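You operate a simulated robot arm through the tools that you are given. There is no shell and no other tool.

You are at the controls of a simulated robot arm. One attempt, no reset.

Task
Move the blue pot along, dust the sill under it, and put it back.
Fine: use the orange cloth and lay it back where it was. Set down upright: plant in the blue pot. What is to be rubbed or washed off counts as gone when no trace of it is left.

Only the result counts: the job must be done as asked and must still hold three seconds after the hand-in. Knocking over, shifting, dropping, spilling or breaking anything else fails it. Flat cloth is picked up by pressing the open fingertips on it (5 to 10 N) and closing them slowly along it; thin cloth reads only 2 to 8 mm in the jaws.

Robot
A 7-joint arm with a fingered hand, fixed in place. Base frame: the origin is at the foot of the arm, x ahead of it, y to its left, z up. Readings come in m, degrees, newtons and seconds.
Its first joint turns from -166.0 to 166.0 degrees. Payload 4 kg.
The tool frame sits at the grasp point between the pads (the TCP): z along the fingers, y along the line on which they close. The tips reach 0.03 m beyond it. The gripper opens to 0.104 m. The gripper's body begins 0.035 m behind the TCP. The gripper is a hand of 4 fingers: y runs from the thumb to the fingers, the wrist lies at [-0.015, -0.113, -0.19] in the tool frame, and closing takes about 1.5 s.
Orientation is told as [roll, pitch, yaw] about the base's x, y, z axes, in that order, counted from this pose: with the fingers straight down and the wrist toward the robot, the tool's x, y and z point along [0, 1, 0], [1, 0, 0] and [0, 0, -1] of the base frame.

Tools
- The arm moves only by the tool move_arm. Its argument "targets" is a list that holds one entry, the list of rows, each a list of 7 numbers: the opening, from 0 (shut) to 1 (fully open), then the shift along the tool's x, y, z in m, then the turn, a rotation vector about the tool's x, y, z in degrees. In form: [[[jaw, x, y, z, wx, wy, wz], ...]]. A call has 1 to 20 rows; each row is the pose to reach, as a shift and turn from the pose commanded when the call began, along the tool's axes at that moment. Rows are played at 5 a second. More than 0.05 m and 8.6 degrees between two rows, or a gripper value outside its range, and nothing of the call is played. Where a pose cannot be reached the arm comes as near as it can. A force on the tool above 40 N (or 10 N above the force at the start of the call, whichever is more), or a blocked arm, ends the call early, and 0.2 s more pass. Each finger travels about 0.153 m/s and halts on what it meets, pressing with about 24 N; the grip force reading is that of the motor and also rises with nothing between the fingers. The clock runs only during rows and for 0.2 s after the last one: add rows that repeat a pose to give the fingers time. It gives the time, the measured TCP pose, the force on the tool (base axes), the opening and the grip force at its end, in the units of the frame above (readings bear some noise), with the torque about the TCP (base axes, N m) and any sound that the robot's microphone picked up.
- Cameras (640 x 400 px; columns grow to the right, rows downward): "scene" is fixed at [0.3965, 0.4988, 1.5285]; the picture's right is [-0.96, -0.27, 0.00], its down [-0.09, 0.30, -0.95] and it looks along [0.26, -0.91, -0.31] (base axes); focal length 322 px, centre (320, 200). "wrist" rides on the gripper at [0.061, -0.092, -0.13] in the tool frame; the picture's right is [-0.81, 0.28, -0.52], its down [-0.53, -0.71, 0.46] and it looks along [-0.24, 0.64, 0.72] (tool axes); focal length 275 px, centre (320, 200). There is no depth. A picture from a camera that has moved, and an enlarged one, comes with that camera's place and axes in the base frame and with its lens. The place of the scene camera against the robot may be out by one fixed shift of up to 0.018 m in any direction.
- snapshot(camera): a new picture of that camera. It takes no simulated time.
- preshape(shape): the hand has 4 fingers and takes this shape, open, in about a second: jaw (thumb against the fingers, like two jaws); tri (thumb and two fingers); tip (a fingertip pinch); poke (one finger out to press); point (the index stretched); flat (the hand flat); cup (the hand cupped); fist (a fist). The gripper value then closes the fingers along that shape, each until it touches; the sizes above hold for jaw. It gives what a move gives, with no picture.
- zoom(camera, box): a new picture of the part [left, top, right, bottom] of that camera's present view, enlarged. It takes no simulated time.
- finish_job(): hands the job in; it is judged then, once.

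Nothing tells you positions but the pictures and the camera data. Unless the task says otherwise, let go and move clear before handing in.

The tools are called after ">>>" as name(argument=value, ...) on one line, values as JSON. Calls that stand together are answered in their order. move_arm: Moves the arm, as the interface text tells. Its arguments: {"type":"object","properties":{"targets":{"type":"array","items":{"type":"array","items":{"type":"array","items":{"type":"number"}}}}},"required":["targets"]} The other tools are called the same way: preshape (shape) gives the hand a shape; snapshot (camera) takes a picture; zoom (camera, box) takes an enlarged picture of a part of a camera's view; finish_job () hands the job in.

At the start:

```text
t: 0.0
tcp_pos: [0.3324, -0.4512, 1.1935]
ee_rot: [0.0, 0.0, 0.0]
ft_force: [0.2, 0.0, 0.3]
ft_torque: [0.01, -0.03, 0.03]
finger_gap: 0.1034
grasp_force: 0.1
shape: jaw
```

scene: 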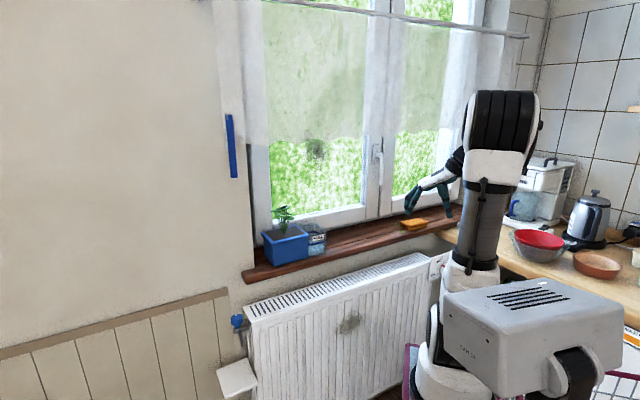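
wrist: 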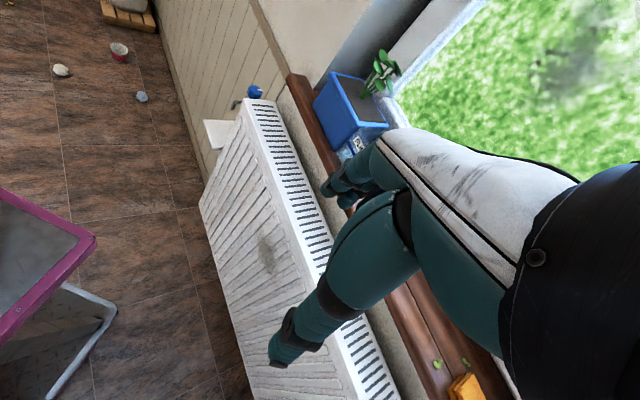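

I see a window sill with a blue pot and plant at its left end, a small box or tin next to it, and the orange cloth to the right, with the hand above the sill. I'll take closer looks before moving anything.

>>> zoom(camera="scene", box=[230, 190, 350, 290])

>>> zoom(camera="scene", box=[340, 160, 480, 260])

>>> zoom(camera="wrist", box=[260, 40, 440, 200])

>>> zoom(camera="wrist", box=[380, 280, 540, 400])

```text
4.00 times, centred on (290, 240) of scene
camera zoom: at [0.3965, 0.4988, 1.5285], right [-0.96, -0.27, 0.0], down [-0.09, 0.3, -0.95], along [0.26, -0.91, -0.31], focal length 1287 px, centre (440, 40)
```

zoom: 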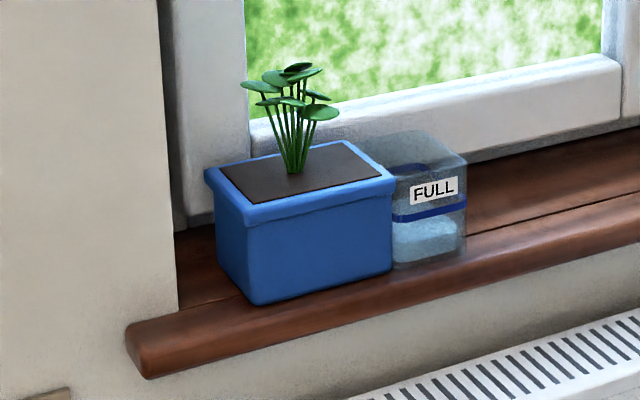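

```text
4.00 times, centred on (410, 210) of scene
camera zoom: at [0.3965, 0.4988, 1.5285], right [-0.96, -0.27, 0.0], down [-0.09, 0.3, -0.95], along [0.26, -0.91, -0.31], focal length 1287 px, centre (-40, 160)
```

zoom: 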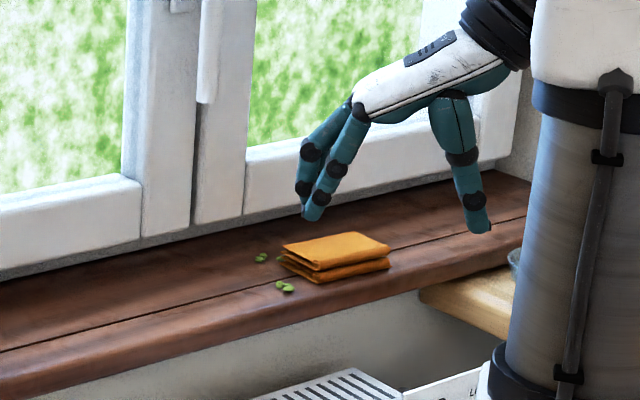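

```text
2.50 times, centred on (350, 120) of wrist
camera zoom: at [0.2412, -0.3897, 1.3231], right [0.28, -0.81, 0.52], down [-0.71, -0.53, -0.46], along [0.64, -0.24, -0.72], focal length 688 px, centre (245, 400)
```

zoom: 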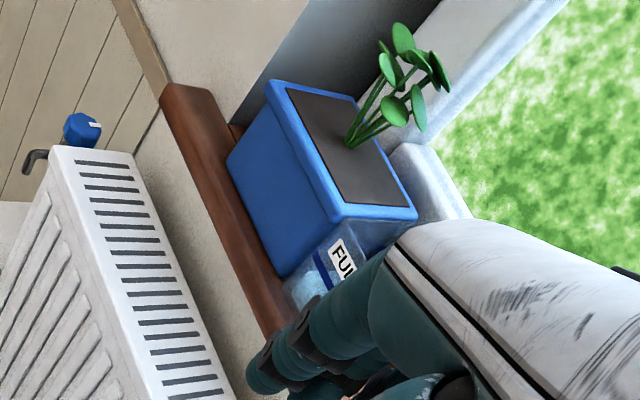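

```text
3.33 times, centred on (460, 340) of wrist
camera zoom: at [0.2412, -0.3897, 1.3231], right [0.28, -0.81, 0.52], down [-0.71, -0.53, -0.46], along [0.64, -0.24, -0.72], focal length 918 px, centre (-147, -267)
```

zoom: 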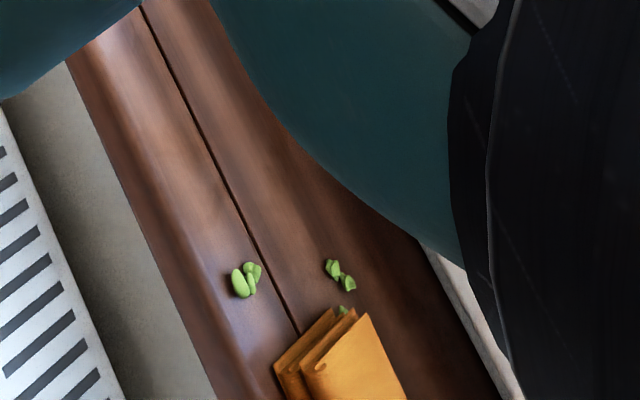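

The sill seems to run diagonally in the base frame, along roughly (1,1). The pot is near (0.80,-0.49), with the sill top at about z 0.946, the clear box beside the pot and the cloth near (0.35,-0.90). I'll move the hand to get a better view of the pot from above.

>>> move_arm(targets=[[[1, 0.008, 0.037, -0.018, 0, 0, 7.5], [1, 0.016, 0.073, -0.035, 0, 0, 15], [1, 0.025, 0.11, -0.053, 0, 0, 22.5], [1, 0.033, 0.147, -0.07, 0, 0, 30], [1, 0.041, 0.183, -0.088, 0, 0, 37.5], [1, 0.05, 0.22, -0.105, 0, 0, 45], [1, 0.05, 0.22, -0.105, 0, 0, 45]]])

>>> snapshot(camera="wrist")

>>> snapshot(camera="scene")

```text
t: 1.6
tcp_pos: [0.5538, -0.4031, 1.2967]
ee_rot: [0.0, 0.0, -45.0]
ft_force: [-0.8, -0.4, 0.2]
ft_torque: [0.01, 0.02, 0.0]
finger_gap: 0.1037
grasp_force: 0.1
shape: jaw
```

```text
taken
camera wrist: at [0.5324, -0.2948, 1.426], right [-0.38, -0.77, 0.52], down [-0.88, 0.13, -0.46], along [0.28, -0.63, -0.72], focal length 275 px, centre (320, 200)
```

wrist: 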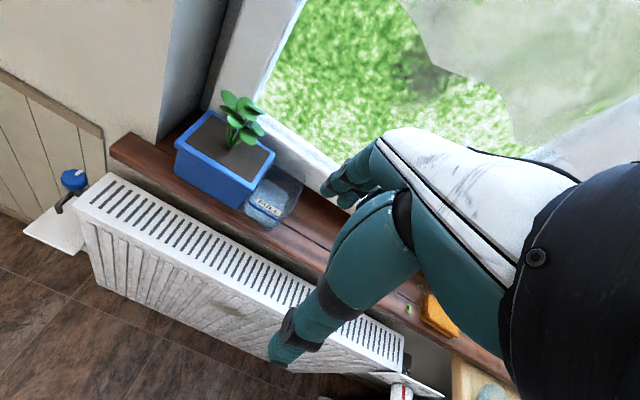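

```text
taken
```

scene: 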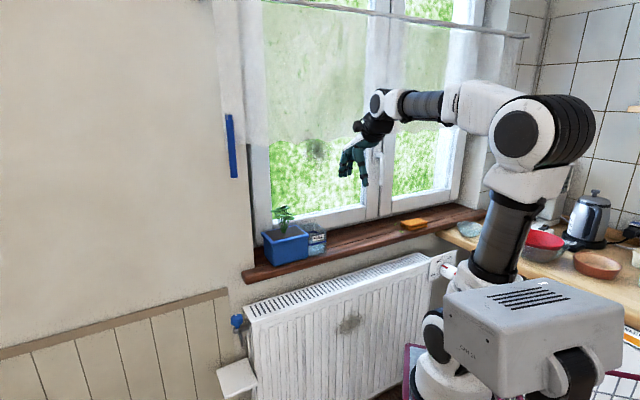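

>>> zoom(camera="wrist", box=[140, 70, 332, 260])

>>> zoom(camera="wrist", box=[380, 260, 500, 380])

>>> zoom(camera="scene", box=[380, 190, 460, 250])

>>> zoom(camera="scene", box=[310, 110, 430, 200])

```text
2.11 times, centred on (236, 165) of wrist
camera zoom: at [0.5324, -0.2948, 1.426], right [-0.38, -0.77, 0.52], down [-0.88, 0.13, -0.46], along [0.28, -0.63, -0.72], focal length 580 px, centre (497, 274)
```

zoom: 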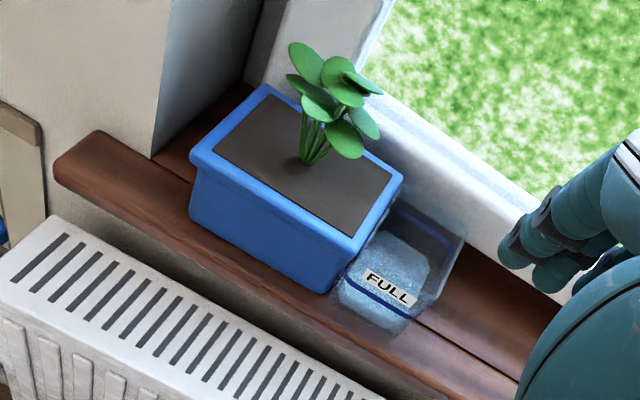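

```text
3.33 times, centred on (440, 320) of wrist
camera zoom: at [0.5324, -0.2948, 1.426], right [-0.38, -0.77, 0.52], down [-0.88, 0.13, -0.46], along [0.28, -0.63, -0.72], focal length 918 px, centre (-80, -200)
```

zoom: 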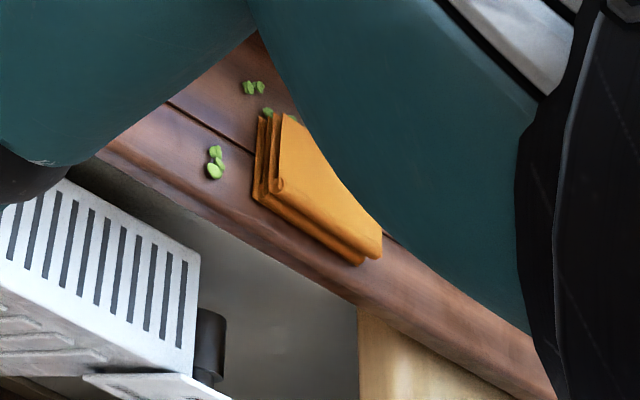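

```text
6.67 times, centred on (420, 220) of scene
camera zoom: at [0.3965, 0.4988, 1.5285], right [-0.96, -0.27, 0.0], down [-0.09, 0.3, -0.95], along [0.26, -0.91, -0.31], focal length 2145 px, centre (-347, 67)
```

zoom: 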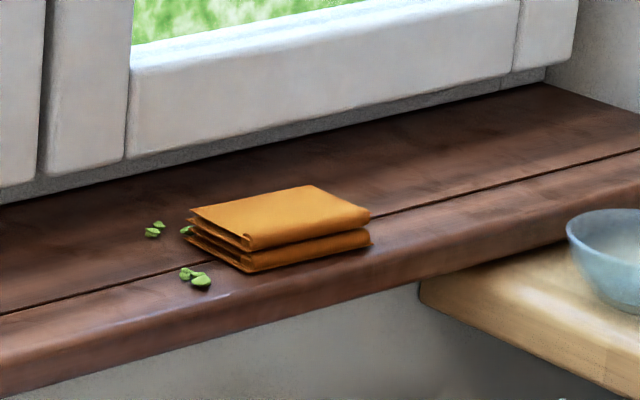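

```text
4.44 times, centred on (370, 155) of scene
camera zoom: at [0.3965, 0.4988, 1.5285], right [-0.96, -0.27, 0.0], down [-0.09, 0.3, -0.95], along [0.26, -0.91, -0.31], focal length 1430 px, centre (98, 400)
```

zoom: 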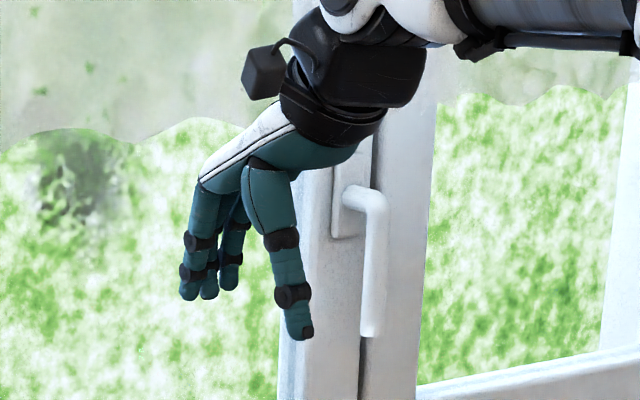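

The pot rim looks to be about 0.14 by 0.10 m, with the clear box close to its right end and a tall plant in the middle. I need precise sizes to plan a grip, so I'll move closer for a second view.

>>> move_arm(targets=[[[1, -0.022, 0.032, 0.026, 0, 0, 0], [1, -0.043, 0.063, 0.051, 0, 0, 0], [1, -0.065, 0.095, 0.077, 0, 0, 0], [1, -0.065, 0.095, 0.077, 0, 0, 0]]])

>>> snapshot(camera="wrist")

>>> zoom(camera="wrist", box=[60, 20, 300, 260])

>>> zoom(camera="scene", box=[250, 195, 340, 285])

```text
t: 2.6
tcp_pos: [0.5754, -0.5149, 1.2196]
ee_rot: [0.0, 0.0, -45.0]
ft_force: [-0.3, 0.2, 0.6]
ft_torque: [0.0, -0.05, 0.01]
finger_gap: 0.1035
grasp_force: 0.1
shape: jaw
```

```text
taken
camera wrist: at [0.5534, -0.4066, 1.3498], right [-0.38, -0.77, 0.52], down [-0.88, 0.13, -0.46], along [0.28, -0.63, -0.72], focal length 275 px, centre (320, 200)
```

wrist: 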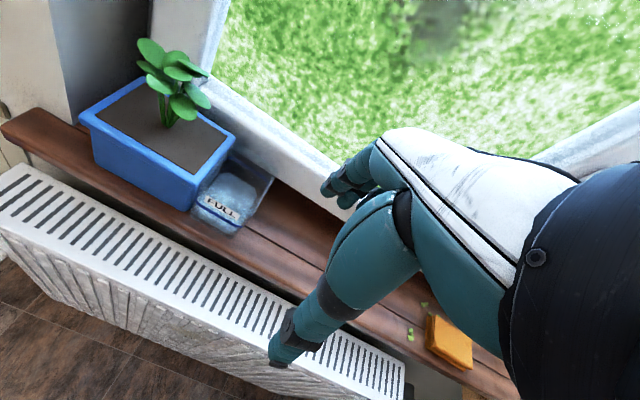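

```text
1.67 times, centred on (180, 140) of wrist
camera zoom: at [0.5534, -0.4066, 1.3498], right [-0.38, -0.77, 0.52], down [-0.88, 0.13, -0.46], along [0.28, -0.63, -0.72], focal length 459 px, centre (553, 300)
```

zoom: 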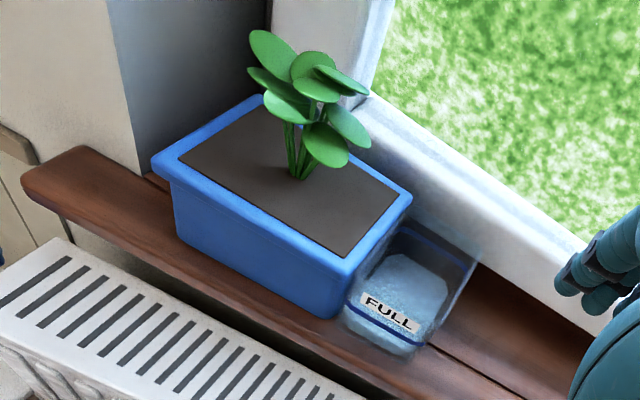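

```text
4.44 times, centred on (295, 240) of scene
camera zoom: at [0.3965, 0.4988, 1.5285], right [-0.96, -0.27, 0.0], down [-0.09, 0.3, -0.95], along [0.26, -0.91, -0.31], focal length 1430 px, centre (431, 22)
```

zoom: 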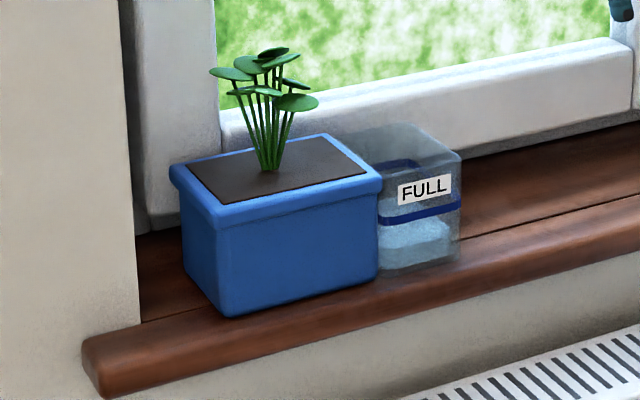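

The rim works out at about 0.105 by 0.14 m, slightly wider than the jaw opening. I'll check what the other hand shapes offer while the hand is in free space.

>>> preshape(shape="cup")

>>> snapshot(camera="wrist")

>>> zoom(camera="scene", box=[310, 130, 430, 220])

```text
t: 3.5
tcp_pos: [0.5753, -0.5154, 1.2192]
ee_rot: [0.0, 0.0, -44.9]
ft_force: [-0.2, -0.1, -0.2]
ft_torque: [-0.03, 0.01, -0.04]
finger_gap: 0.0599
grasp_force: 0.0
shape: cup
```

```text
taken
camera wrist: at [0.5534, -0.4064, 1.3499], right [-0.38, -0.77, 0.52], down [-0.88, 0.13, -0.46], along [0.28, -0.63, -0.72], focal length 275 px, centre (320, 200)
```

wrist: 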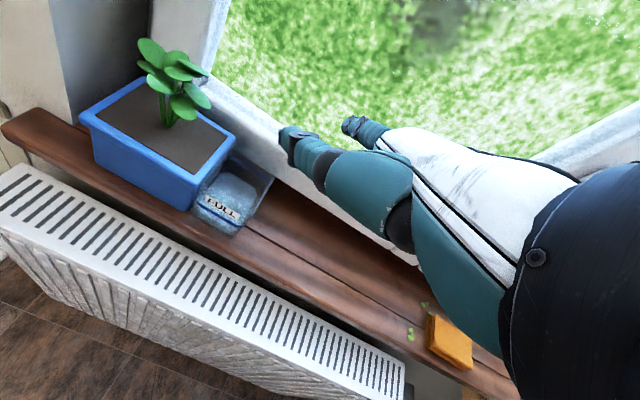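

```text
4.44 times, centred on (370, 175) of scene
camera zoom: at [0.3965, 0.4988, 1.5285], right [-0.96, -0.27, 0.0], down [-0.09, 0.3, -0.95], along [0.26, -0.91, -0.31], focal length 1430 px, centre (98, 311)
```

zoom: 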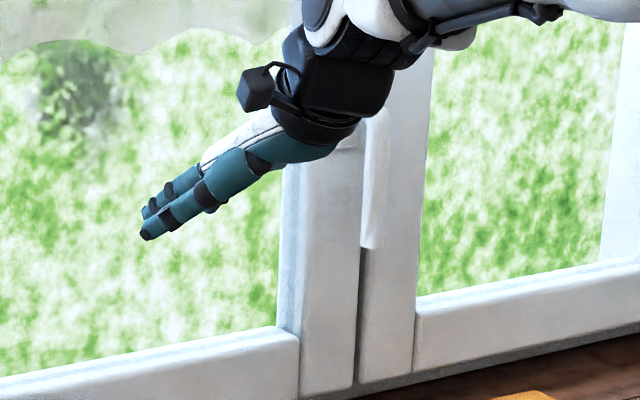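

The cup shape stretches the fingers out along the palm, which isn't useful for the pot. I'll try tri and flat.

>>> preshape(shape="tri")

>>> snapshot(camera="wrist")

>>> zoom(camera="scene", box=[310, 130, 430, 220])

>>> preshape(shape="flat")

>>> snapshot(camera="wrist")

>>> zoom(camera="scene", box=[310, 130, 430, 220])

>>> preshape(shape="jaw")

>>> zoom(camera="scene", box=[310, 130, 430, 220])

```text
t: 4.4
tcp_pos: [0.5755, -0.5155, 1.2193]
ee_rot: [0.0, 0.0, -44.9]
ft_force: [0.4, 0.2, 0.1]
ft_torque: [0.04, 0.02, 0.01]
finger_gap: 0.104
grasp_force: 0.0
shape: tri
```

```text
taken
camera wrist: at [0.5534, -0.4064, 1.3499], right [-0.38, -0.77, 0.52], down [-0.88, 0.13, -0.46], along [0.28, -0.63, -0.72], focal length 275 px, centre (320, 200)
```

wrist: 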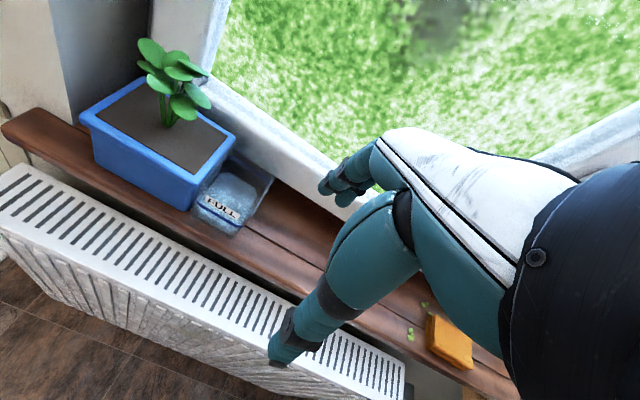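

```text
4.44 times, centred on (370, 175) of scene
camera zoom: at [0.3965, 0.4988, 1.5285], right [-0.96, -0.27, 0.0], down [-0.09, 0.3, -0.95], along [0.26, -0.91, -0.31], focal length 1430 px, centre (98, 311)
```

zoom: 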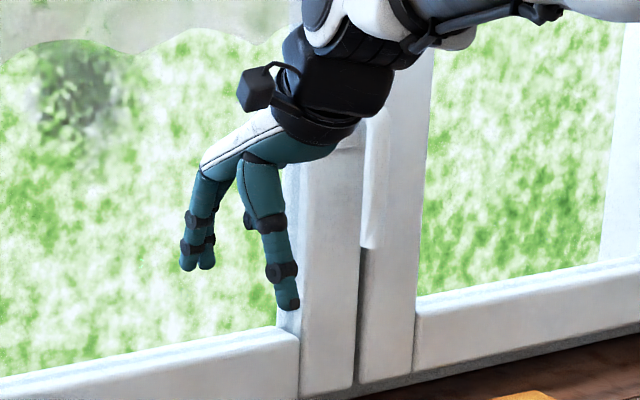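

```text
t: 5.3
tcp_pos: [0.576, -0.5142, 1.2209]
ee_rot: [0.1, 0.0, -45.0]
ft_force: [0.3, 0.6, 0.1]
ft_torque: [0.01, 0.01, 0.04]
finger_gap: 0.0
grasp_force: 0.1
shape: flat
```

```text
taken
camera wrist: at [0.5534, -0.4064, 1.3499], right [-0.38, -0.77, 0.52], down [-0.88, 0.13, -0.46], along [0.28, -0.63, -0.72], focal length 275 px, centre (320, 200)
```

wrist: 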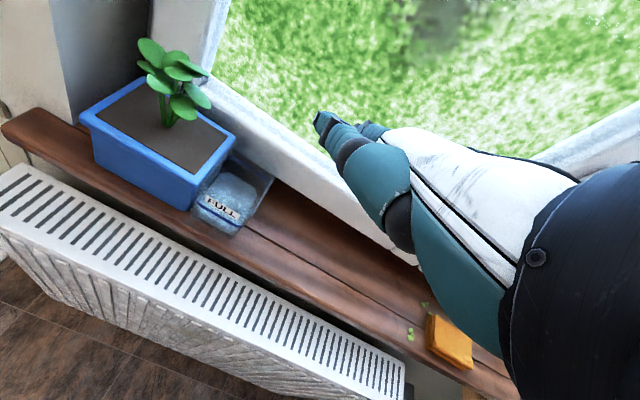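

```text
4.44 times, centred on (370, 175) of scene
camera zoom: at [0.3965, 0.4988, 1.5285], right [-0.96, -0.27, 0.0], down [-0.09, 0.3, -0.95], along [0.26, -0.91, -0.31], focal length 1430 px, centre (98, 311)
```

zoom: 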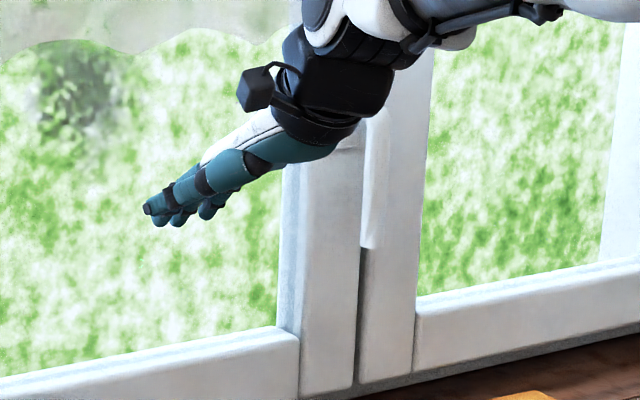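

```text
t: 6.2
tcp_pos: [0.5755, -0.5142, 1.2195]
ee_rot: [0.0, -0.1, -45.0]
ft_force: [0.8, -0.6, 0.0]
ft_torque: [-0.05, -0.02, -0.02]
finger_gap: 0.1039
grasp_force: 0.2
shape: jaw
```

```text
4.44 times, centred on (370, 175) of scene
camera zoom: at [0.3965, 0.4988, 1.5285], right [-0.96, -0.27, 0.0], down [-0.09, 0.3, -0.95], along [0.26, -0.91, -0.31], focal length 1430 px, centre (98, 311)
```

zoom: 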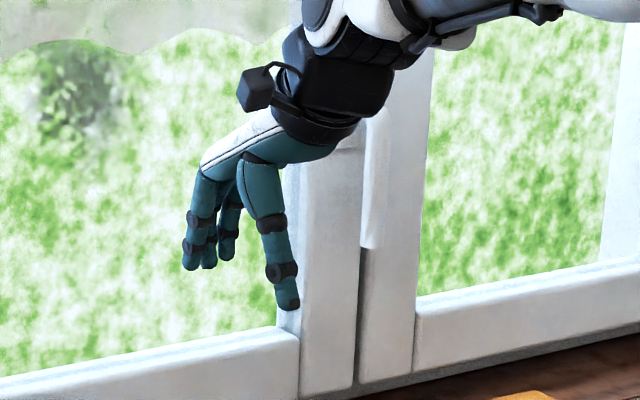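

The jaw still reads about 0.104 m. To measure the pot depth without relying on camera calibration, I'll shift the hand exactly 0.10 m back along the closing direction and see whether the front edge lands where the back edge was.

>>> move_arm(targets=[[[1, 0, -0.035, 0, 0, 0, 0], [1, 0, -0.07, 0, 0, 0, 0], [1, 0, -0.1, 0, 0, 0, 0], [1, 0, -0.1, 0, 0, 0, 0], [1, 0, -0.1, 0, 0, 0, 0]]])

>>> zoom(camera="wrist", box=[60, 20, 300, 260])

>>> snapshot(camera="wrist")

```text
t: 7.4
tcp_pos: [0.5031, -0.4427, 1.2211]
ee_rot: [0.0, -0.1, -45.1]
ft_force: [0.1, 0.0, -0.2]
ft_torque: [-0.02, 0.0, 0.03]
finger_gap: 0.1037
grasp_force: 0.0
shape: jaw
```

```text
1.67 times, centred on (180, 140) of wrist
camera zoom: at [0.4811, -0.3353, 1.3511], right [-0.38, -0.77, 0.52], down [-0.88, 0.13, -0.46], along [0.28, -0.63, -0.72], focal length 459 px, centre (553, 300)
```

zoom: 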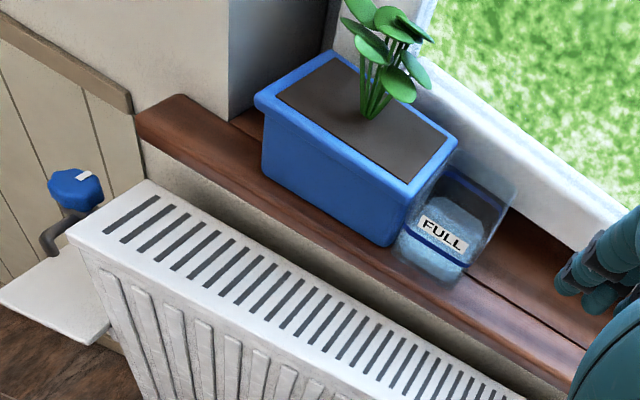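

```text
taken
camera wrist: at [0.4811, -0.3353, 1.3511], right [-0.38, -0.77, 0.52], down [-0.88, 0.13, -0.46], along [0.28, -0.63, -0.72], focal length 275 px, centre (320, 200)
```

wrist: 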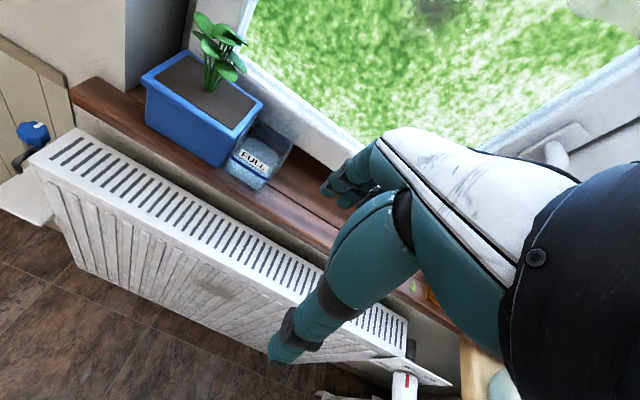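

The front edge lands almost exactly where the back edge was, so the depth is about 0.10 m. I'll refine this with high-magnification zooms at both positions.

>>> zoom(camera="wrist", box=[140, 60, 220, 110])

>>> zoom(camera="wrist", box=[200, 85, 280, 135])

>>> move_arm(targets=[[[1, 0, 0.035, 0, 0, 0, 0], [1, 0, 0.07, 0, 0, 0, 0], [1, 0, 0.1, 0, 0, 0, 0], [1, 0, 0.1, 0, 0, 0, 0], [1, 0, 0.1, 0, 0, 0, 0]]])

>>> zoom(camera="wrist", box=[140, 60, 220, 110])

>>> zoom(camera="wrist", box=[200, 85, 280, 135])

```text
8.00 times, centred on (180, 85) of wrist
camera zoom: at [0.4811, -0.3353, 1.3511], right [-0.38, -0.77, 0.52], down [-0.88, 0.13, -0.46], along [0.28, -0.63, -0.72], focal length 2202 px, centre (1440, 1120)
```

zoom: 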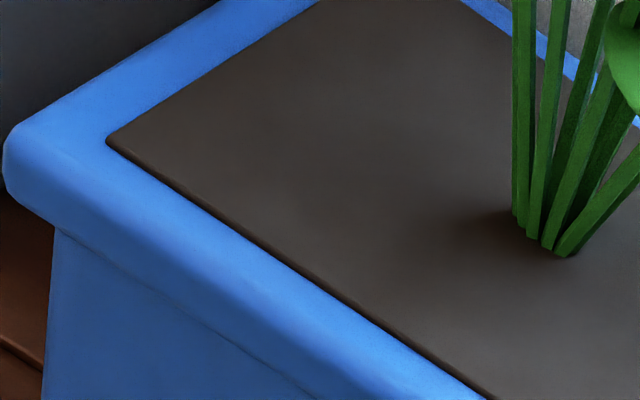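

```text
8.00 times, centred on (240, 110) of wrist
camera zoom: at [0.4811, -0.3353, 1.3511], right [-0.38, -0.77, 0.52], down [-0.88, 0.13, -0.46], along [0.28, -0.63, -0.72], focal length 2202 px, centre (960, 920)
```

zoom: 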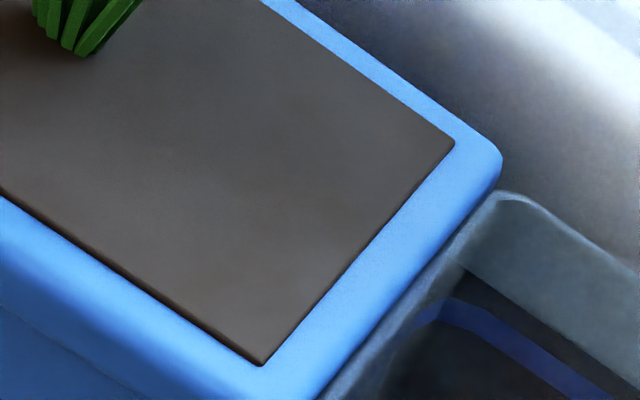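

```text
t: 8.6
tcp_pos: [0.5735, -0.5128, 1.2217]
ee_rot: [0.0, 0.0, -45.0]
ft_force: [0.0, 0.1, 1.1]
ft_torque: [-0.02, 0.02, 0.0]
finger_gap: 0.1038
grasp_force: 0.1
shape: jaw
```

```text
8.00 times, centred on (180, 85) of wrist
camera zoom: at [0.5511, -0.4056, 1.3521], right [-0.38, -0.77, 0.52], down [-0.88, 0.13, -0.46], along [0.28, -0.63, -0.72], focal length 2202 px, centre (1440, 1120)
```

zoom: 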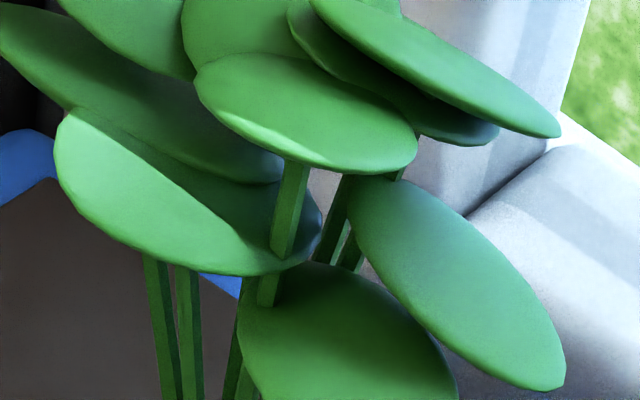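

```text
8.00 times, centred on (240, 110) of wrist
camera zoom: at [0.5511, -0.4056, 1.3521], right [-0.38, -0.77, 0.52], down [-0.88, 0.13, -0.46], along [0.28, -0.63, -0.72], focal length 2202 px, centre (960, 920)
```

zoom: 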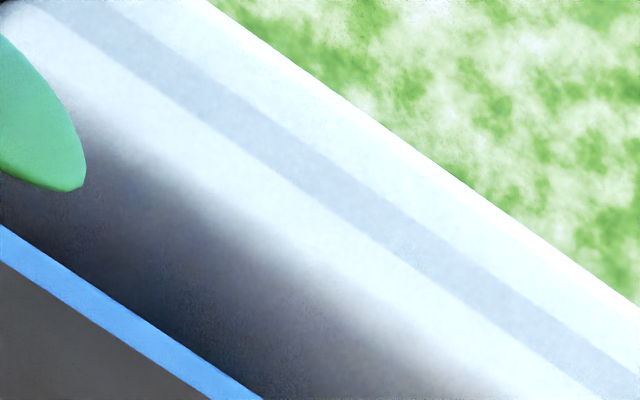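

By that measurement the rim depth is about 0.100–0.101 m, so the 0.104 m jaw just fits. The plant blocks a straight-down grip at the centre. I'll lean the hand about 40° along the sill and come in slanted from over the box, starting by leaning in free space to check reach.

>>> move_arm(targets=[[[1, 0, 0, 0, 0, 8, 0], [1, 0, 0, 0, 0, 16, 0], [1, 0, 0, 0, 0, 24, 0], [1, 0, 0, 0, 0, 32, 0], [1, 0, 0, 0, 0, 40, 0], [1, 0, 0, 0, 0, 40, 0], [1, 0, 0, 0, 0, 40, 0]]])

>>> snapshot(camera="wrist")

>>> snapshot(camera="scene")

```text
t: 10.2
tcp_pos: [0.5737, -0.5136, 1.2214]
ee_rot: [40.0, 0.0, -45.0]
ft_force: [0.0, 0.3, -0.5]
ft_torque: [0.0, 0.0, 0.02]
finger_gap: 0.1036
grasp_force: 0.1
shape: jaw
```

```text
taken
camera wrist: at [0.4823, -0.4758, 1.3599], right [-0.48, -0.87, -0.13], down [-0.59, 0.42, -0.69], along [0.65, -0.26, -0.71], focal length 275 px, centre (320, 200)
```

wrist: 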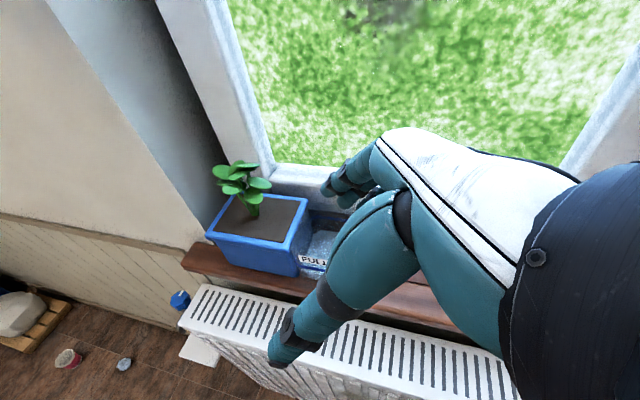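

```text
taken
```

scene: 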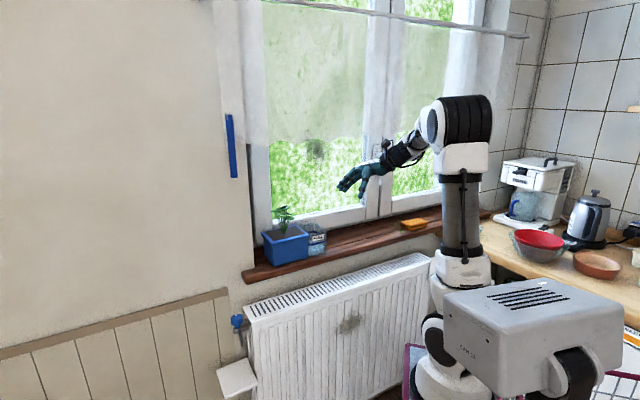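

The leaned pose works. I'll zoom on the pot from this angle to refine its position.

>>> zoom(camera="wrist", box=[180, 150, 340, 290])

>>> zoom(camera="scene", box=[310, 140, 470, 240])

```text
2.86 times, centred on (260, 220) of wrist
camera zoom: at [0.4823, -0.4758, 1.3599], right [-0.48, -0.87, -0.13], down [-0.59, 0.42, -0.69], along [0.65, -0.26, -0.71], focal length 786 px, centre (491, 143)
```

zoom: 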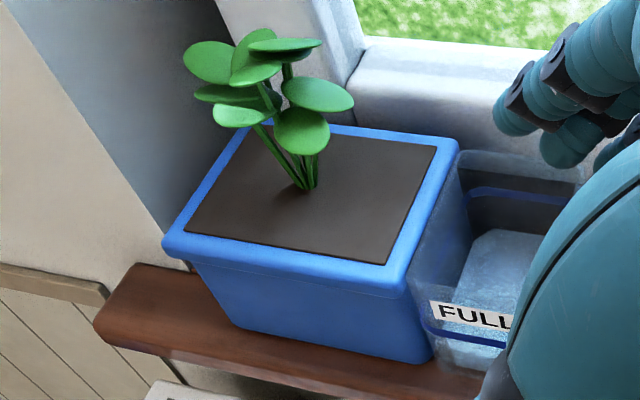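

```text
4.00 times, centred on (390, 190) of scene
camera zoom: at [0.3965, 0.4988, 1.5285], right [-0.96, -0.27, 0.0], down [-0.09, 0.3, -0.95], along [0.26, -0.91, -0.31], focal length 1287 px, centre (40, 240)
```

zoom: 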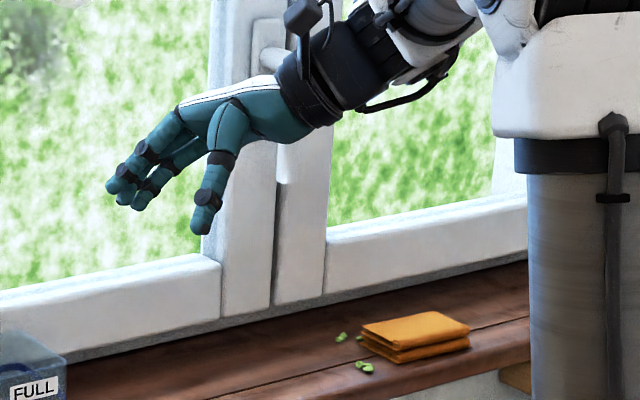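

From this view the pot's rim centre is near u≈0.222, v≈0.921 (u along the sill, v toward the window), with its top near z 1.03. I'll move to the start of the slanted approach line, above the box.

>>> move_arm(targets=[[[1, -0.0025, 0.038, 0.0175, 0, 0, 0], [1, -0.005, 0.076, 0.035, 0, 0, 0], [1, -0.0075, 0.115, 0.0525, 0, 0, 0], [1, -0.01, 0.1527, 0.07, 0, 0, 0], [1, -0.01, 0.1527, 0.07, 0, 0, 0]]])

>>> snapshot(camera="wrist")

>>> zoom(camera="scene", box=[250, 165, 378, 275])

```text
t: 11.4
tcp_pos: [0.7079, -0.5949, 1.1602]
ee_rot: [40.1, 0.0, -45.0]
ft_force: [-0.5, 0.4, 0.0]
ft_torque: [0.0, 0.0, -0.01]
finger_gap: 0.1039
grasp_force: 0.0
shape: jaw
```

```text
taken
camera wrist: at [0.616, -0.5569, 1.299], right [-0.48, -0.87, -0.12], down [-0.59, 0.42, -0.69], along [0.65, -0.26, -0.71], focal length 275 px, centre (320, 200)
```

wrist: 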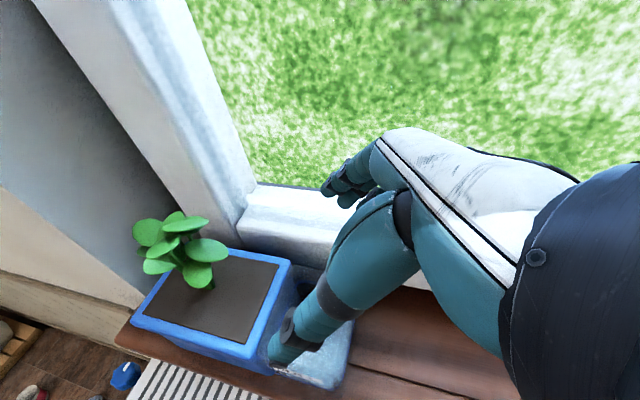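

```text
3.64 times, centred on (314, 220) of scene
camera zoom: at [0.3965, 0.4988, 1.5285], right [-0.96, -0.27, 0.0], down [-0.09, 0.3, -0.95], along [0.26, -0.91, -0.31], focal length 1170 px, centre (342, 127)
```

zoom: 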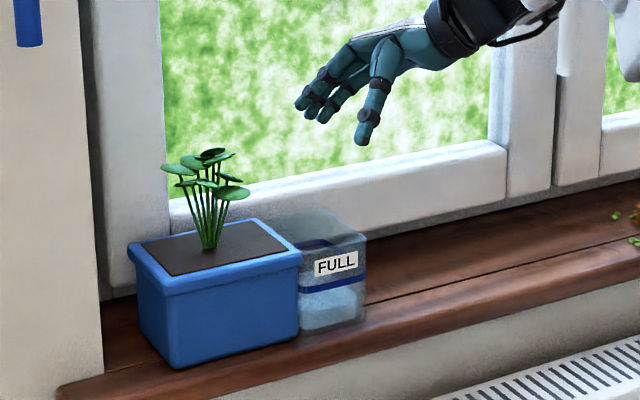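

The hand is on the approach line at u 0.080, v 0.921. Next I'll slide in along the fingers, stopping short of the rim.

>>> move_arm(targets=[[[1, 0, 0, 0.035, 0, 0, 0], [1, 0, 0, 0.07, 0, 0, 0], [1, 0, 0, 0.1, 0, 0, 0], [1, 0, 0, 0.125, 0, 0, 0], [1, 0, 0, 0.125, 0, 0, 0]]])

>>> snapshot(camera="wrist")

>>> zoom(camera="scene", box=[250, 165, 378, 275])

```text
t: 12.6
tcp_pos: [0.7643, -0.5377, 1.0644]
ee_rot: [40.0, 0.0, -45.0]
ft_force: [0.7, -0.4, 0.0]
ft_torque: [-0.02, -0.01, -0.03]
finger_gap: 0.1042
grasp_force: 0.0
shape: jaw
```

```text
taken
camera wrist: at [0.6733, -0.4997, 1.2023], right [-0.48, -0.87, -0.12], down [-0.59, 0.42, -0.69], along [0.65, -0.26, -0.71], focal length 275 px, centre (320, 200)
```

wrist: 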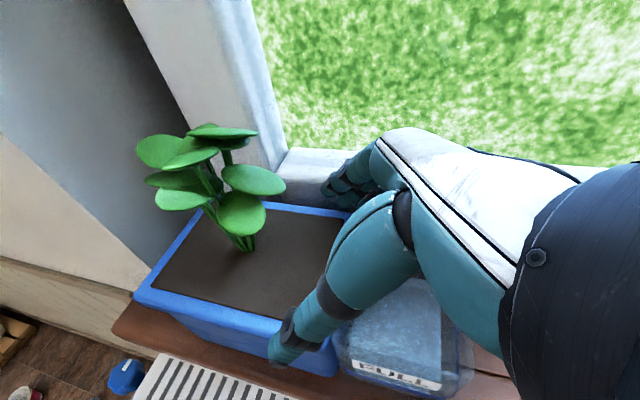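

```text
3.64 times, centred on (314, 220) of scene
camera zoom: at [0.3965, 0.4988, 1.5285], right [-0.96, -0.27, 0.0], down [-0.09, 0.3, -0.95], along [0.26, -0.91, -0.31], focal length 1170 px, centre (342, 127)
```

zoom: 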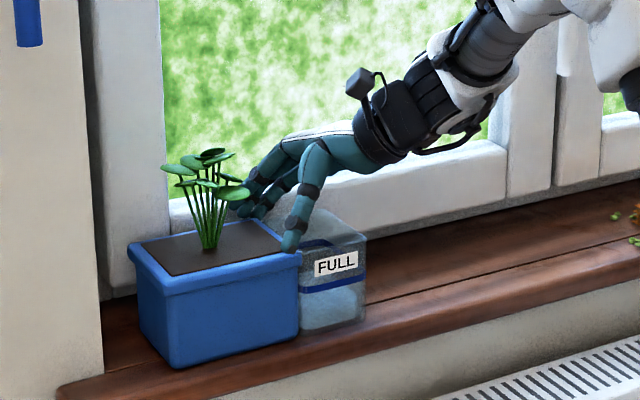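

The fingertips are just above the rim. I'll check how they line up with the front and back edges.

>>> zoom(camera="wrist", box=[240, 270, 360, 380])

>>> zoom(camera="wrist", box=[290, 130, 410, 230])

>>> zoom(camera="scene", box=[290, 200, 340, 235])

```text
3.64 times, centred on (300, 325) of wrist
camera zoom: at [0.6733, -0.4997, 1.2023], right [-0.48, -0.87, -0.12], down [-0.59, 0.42, -0.69], along [0.65, -0.26, -0.71], focal length 1001 px, centre (393, -254)
```

zoom: 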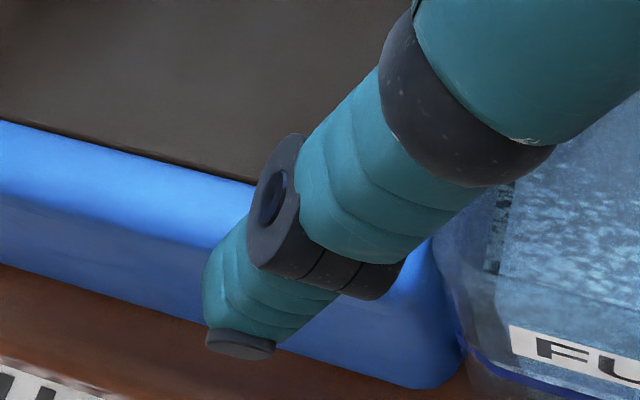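

```text
4.00 times, centred on (350, 180) of wrist
camera zoom: at [0.6733, -0.4997, 1.2023], right [-0.48, -0.87, -0.12], down [-0.59, 0.42, -0.69], along [0.65, -0.26, -0.71], focal length 1101 px, centre (200, 280)
```

zoom: 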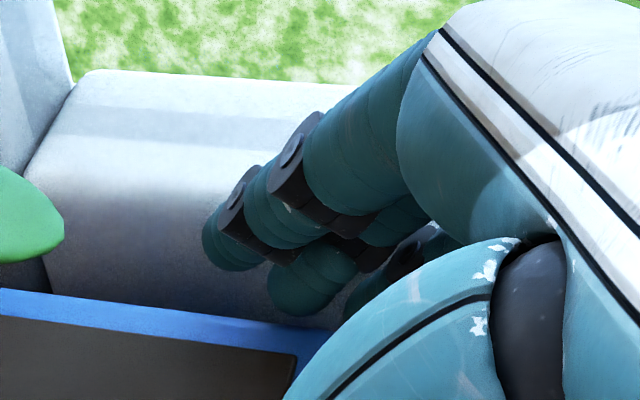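

```text
11.43 times, centred on (315, 218) of scene
camera zoom: at [0.3965, 0.4988, 1.5285], right [-0.96, -0.27, 0.0], down [-0.09, 0.3, -0.95], along [0.26, -0.91, -0.31], focal length 3677 px, centre (377, 0)
```

zoom: 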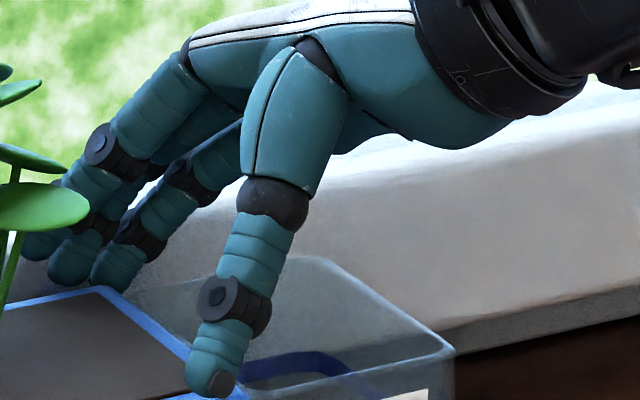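

Alignment looks plausible: the thumb is just in front of the front rim and the fingers are behind the back rim. I'll advance in small steps and watch the force.

>>> move_arm(targets=[[[1, 0, 0, 0.008, 0, 0, 0], [1, 0, 0, 0.016, 0, 0, 0], [1, 0, 0, 0.024, 0, 0, 0], [1, 0, 0, 0.032, 0, 0, 0], [1, 0, 0, 0.032, 0, 0, 0]]])

>>> snapshot(camera="wrist")

>>> zoom(camera="wrist", box=[240, 270, 360, 380])

>>> zoom(camera="scene", box=[270, 190, 350, 245])

```text
t: 13.8
tcp_pos: [0.7792, -0.5238, 1.0424]
ee_rot: [40.0, -0.1, -45.1]
ft_force: [-1.8, -4.9, 10.3]
ft_torque: [-0.05, -0.05, -0.07]
finger_gap: 0.104
grasp_force: 0.1
shape: jaw
```

```text
taken
camera wrist: at [0.6881, -0.486, 1.1798], right [-0.48, -0.87, -0.12], down [-0.58, 0.42, -0.69], along [0.65, -0.26, -0.71], focal length 275 px, centre (320, 200)
```

wrist: 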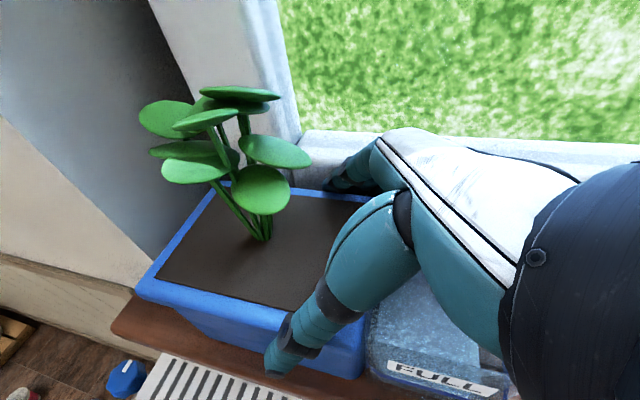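

```text
3.64 times, centred on (300, 325) of wrist
camera zoom: at [0.6881, -0.486, 1.1798], right [-0.48, -0.87, -0.12], down [-0.58, 0.42, -0.69], along [0.65, -0.26, -0.71], focal length 1001 px, centre (393, -254)
```

zoom: 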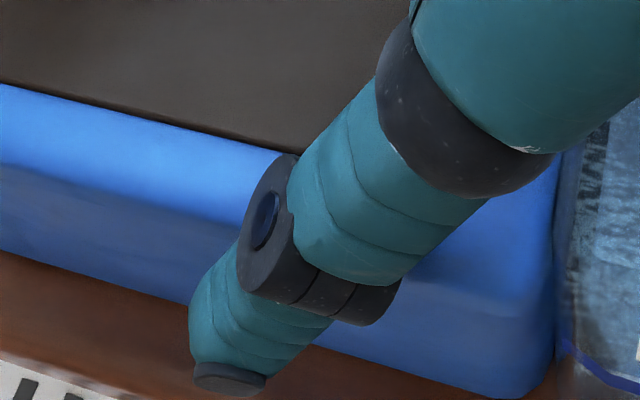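

```text
7.27 times, centred on (310, 218) of scene
camera zoom: at [0.3965, 0.4988, 1.5285], right [-0.96, -0.27, 0.0], down [-0.09, 0.3, -0.95], along [0.26, -0.91, -0.31], focal length 2340 px, centre (393, 73)
```

zoom: 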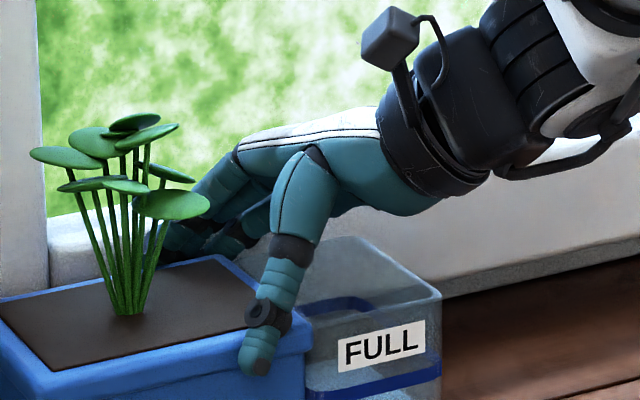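

Light contact (10 N, mainly upward) stopped the advance. I'll look closely at what is touching.

>>> zoom(camera="wrist", box=[290, 130, 410, 230])

>>> zoom(camera="scene", box=[280, 205, 325, 240])

>>> zoom(camera="wrist", box=[130, 70, 390, 330])

```text
4.00 times, centred on (350, 180) of wrist
camera zoom: at [0.6881, -0.486, 1.1798], right [-0.48, -0.87, -0.12], down [-0.58, 0.42, -0.69], along [0.65, -0.26, -0.71], focal length 1101 px, centre (200, 280)
```

zoom: 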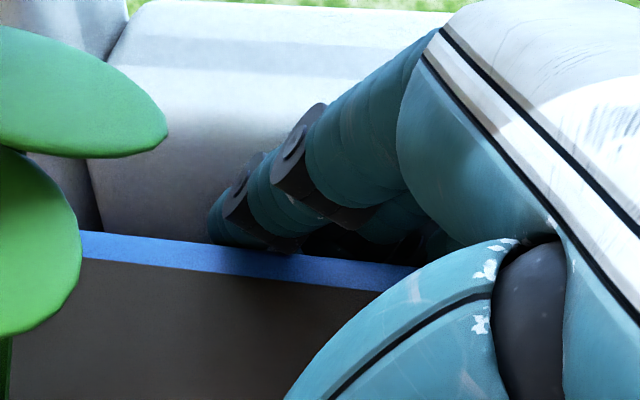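

```text
11.43 times, centred on (302, 222) of scene
camera zoom: at [0.3965, 0.4988, 1.5285], right [-0.96, -0.27, 0.0], down [-0.09, 0.3, -0.95], along [0.26, -0.91, -0.31], focal length 3677 px, centre (520, -57)
```

zoom: 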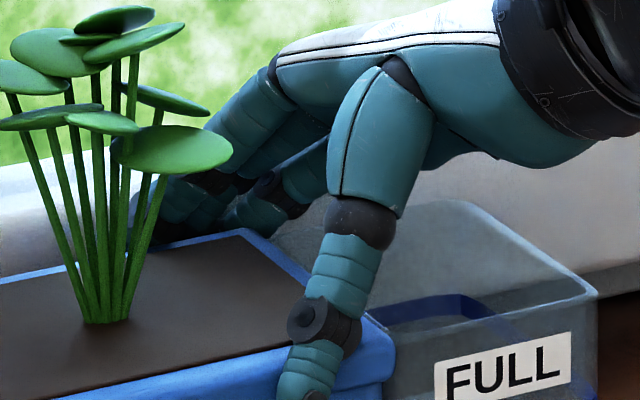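

```text
1.54 times, centred on (260, 200) of wrist
camera zoom: at [0.6881, -0.486, 1.1798], right [-0.48, -0.87, -0.12], down [-0.58, 0.42, -0.69], along [0.65, -0.26, -0.71], focal length 424 px, centre (412, 200)
```

zoom: 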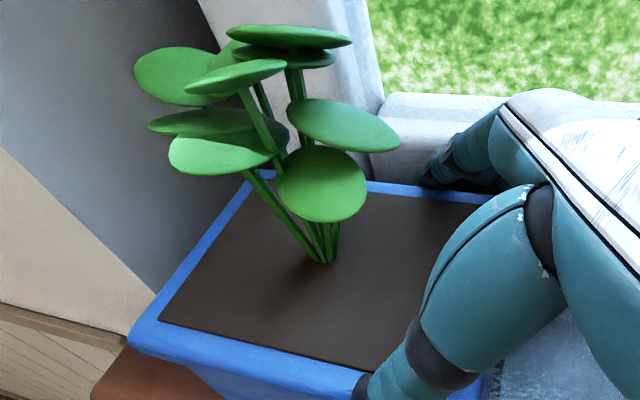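

The call wasn't cut short, so it may be only light wedging on the rim. I'll zoom further on the thumb and rim from the scene camera.

>>> zoom(camera="scene", box=[296, 222, 320, 244])

>>> zoom(camera="wrist", box=[325, 165, 375, 205])

>>> zoom(camera="wrist", box=[255, 290, 325, 340])

```text
16.00 times, centred on (308, 233) of scene
camera zoom: at [0.3965, 0.4988, 1.5285], right [-0.96, -0.27, 0.0], down [-0.09, 0.3, -0.95], along [0.26, -0.91, -0.31], focal length 5147 px, centre (512, -328)
```

zoom: 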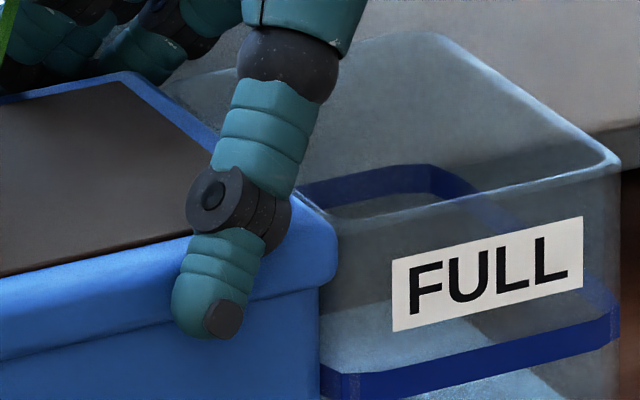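

```text
10.00 times, centred on (350, 185) of wrist
camera zoom: at [0.6881, -0.486, 1.1798], right [-0.48, -0.87, -0.12], down [-0.58, 0.42, -0.69], along [0.65, -0.26, -0.71], focal length 2753 px, centre (20, 350)
```

zoom: 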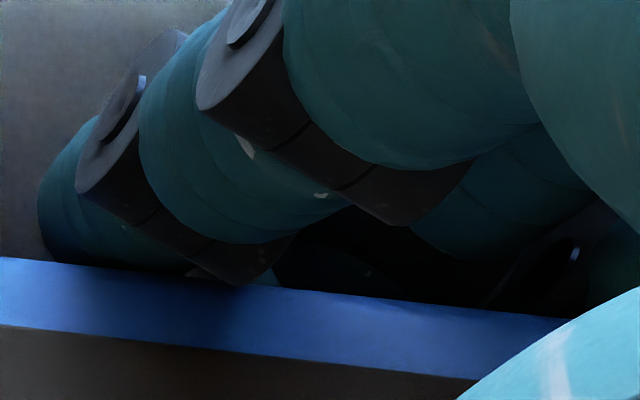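

```text
8.00 times, centred on (290, 315) of wrist
camera zoom: at [0.6881, -0.486, 1.1798], right [-0.48, -0.87, -0.12], down [-0.58, 0.42, -0.69], along [0.65, -0.26, -0.71], focal length 2202 px, centre (560, -720)
```

zoom: 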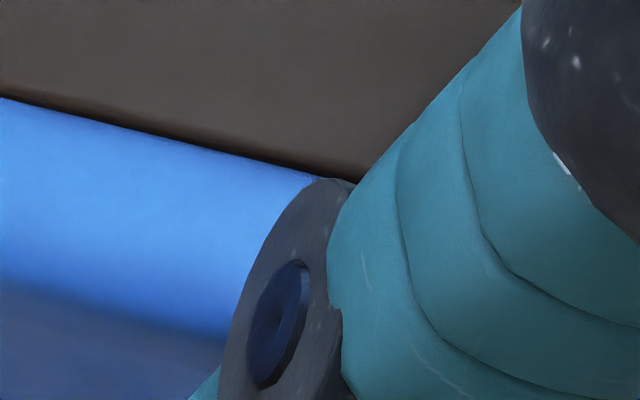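

The fingertips are past the rim, and the finger joints seem to rest on the rim's top edge. The torque suggests slightly more load on the window side, so I'll shift 1.5 mm toward the window and try a little deeper.

>>> move_arm(targets=[[[1, 0, 0, -0.006, 0, 0, 0], [1, 0, 0.0018, -0.004, 0, 0, 0], [1, 0, 0.0018, 0.002, 0, 0, 0], [1, 0, 0.0018, 0.006, 0, 0, 0], [1, 0, 0.0018, 0.006, 0, 0, 0]]])

```text
t: 15.0
tcp_pos: [0.7838, -0.5222, 1.0382]
ee_rot: [40.0, -0.1, -45.1]
ft_force: [-6.7, -5.1, 15.7]
ft_torque: [0.08, 0.12, 0.07]
finger_gap: 0.1042
grasp_force: 0.1
shape: jaw
```

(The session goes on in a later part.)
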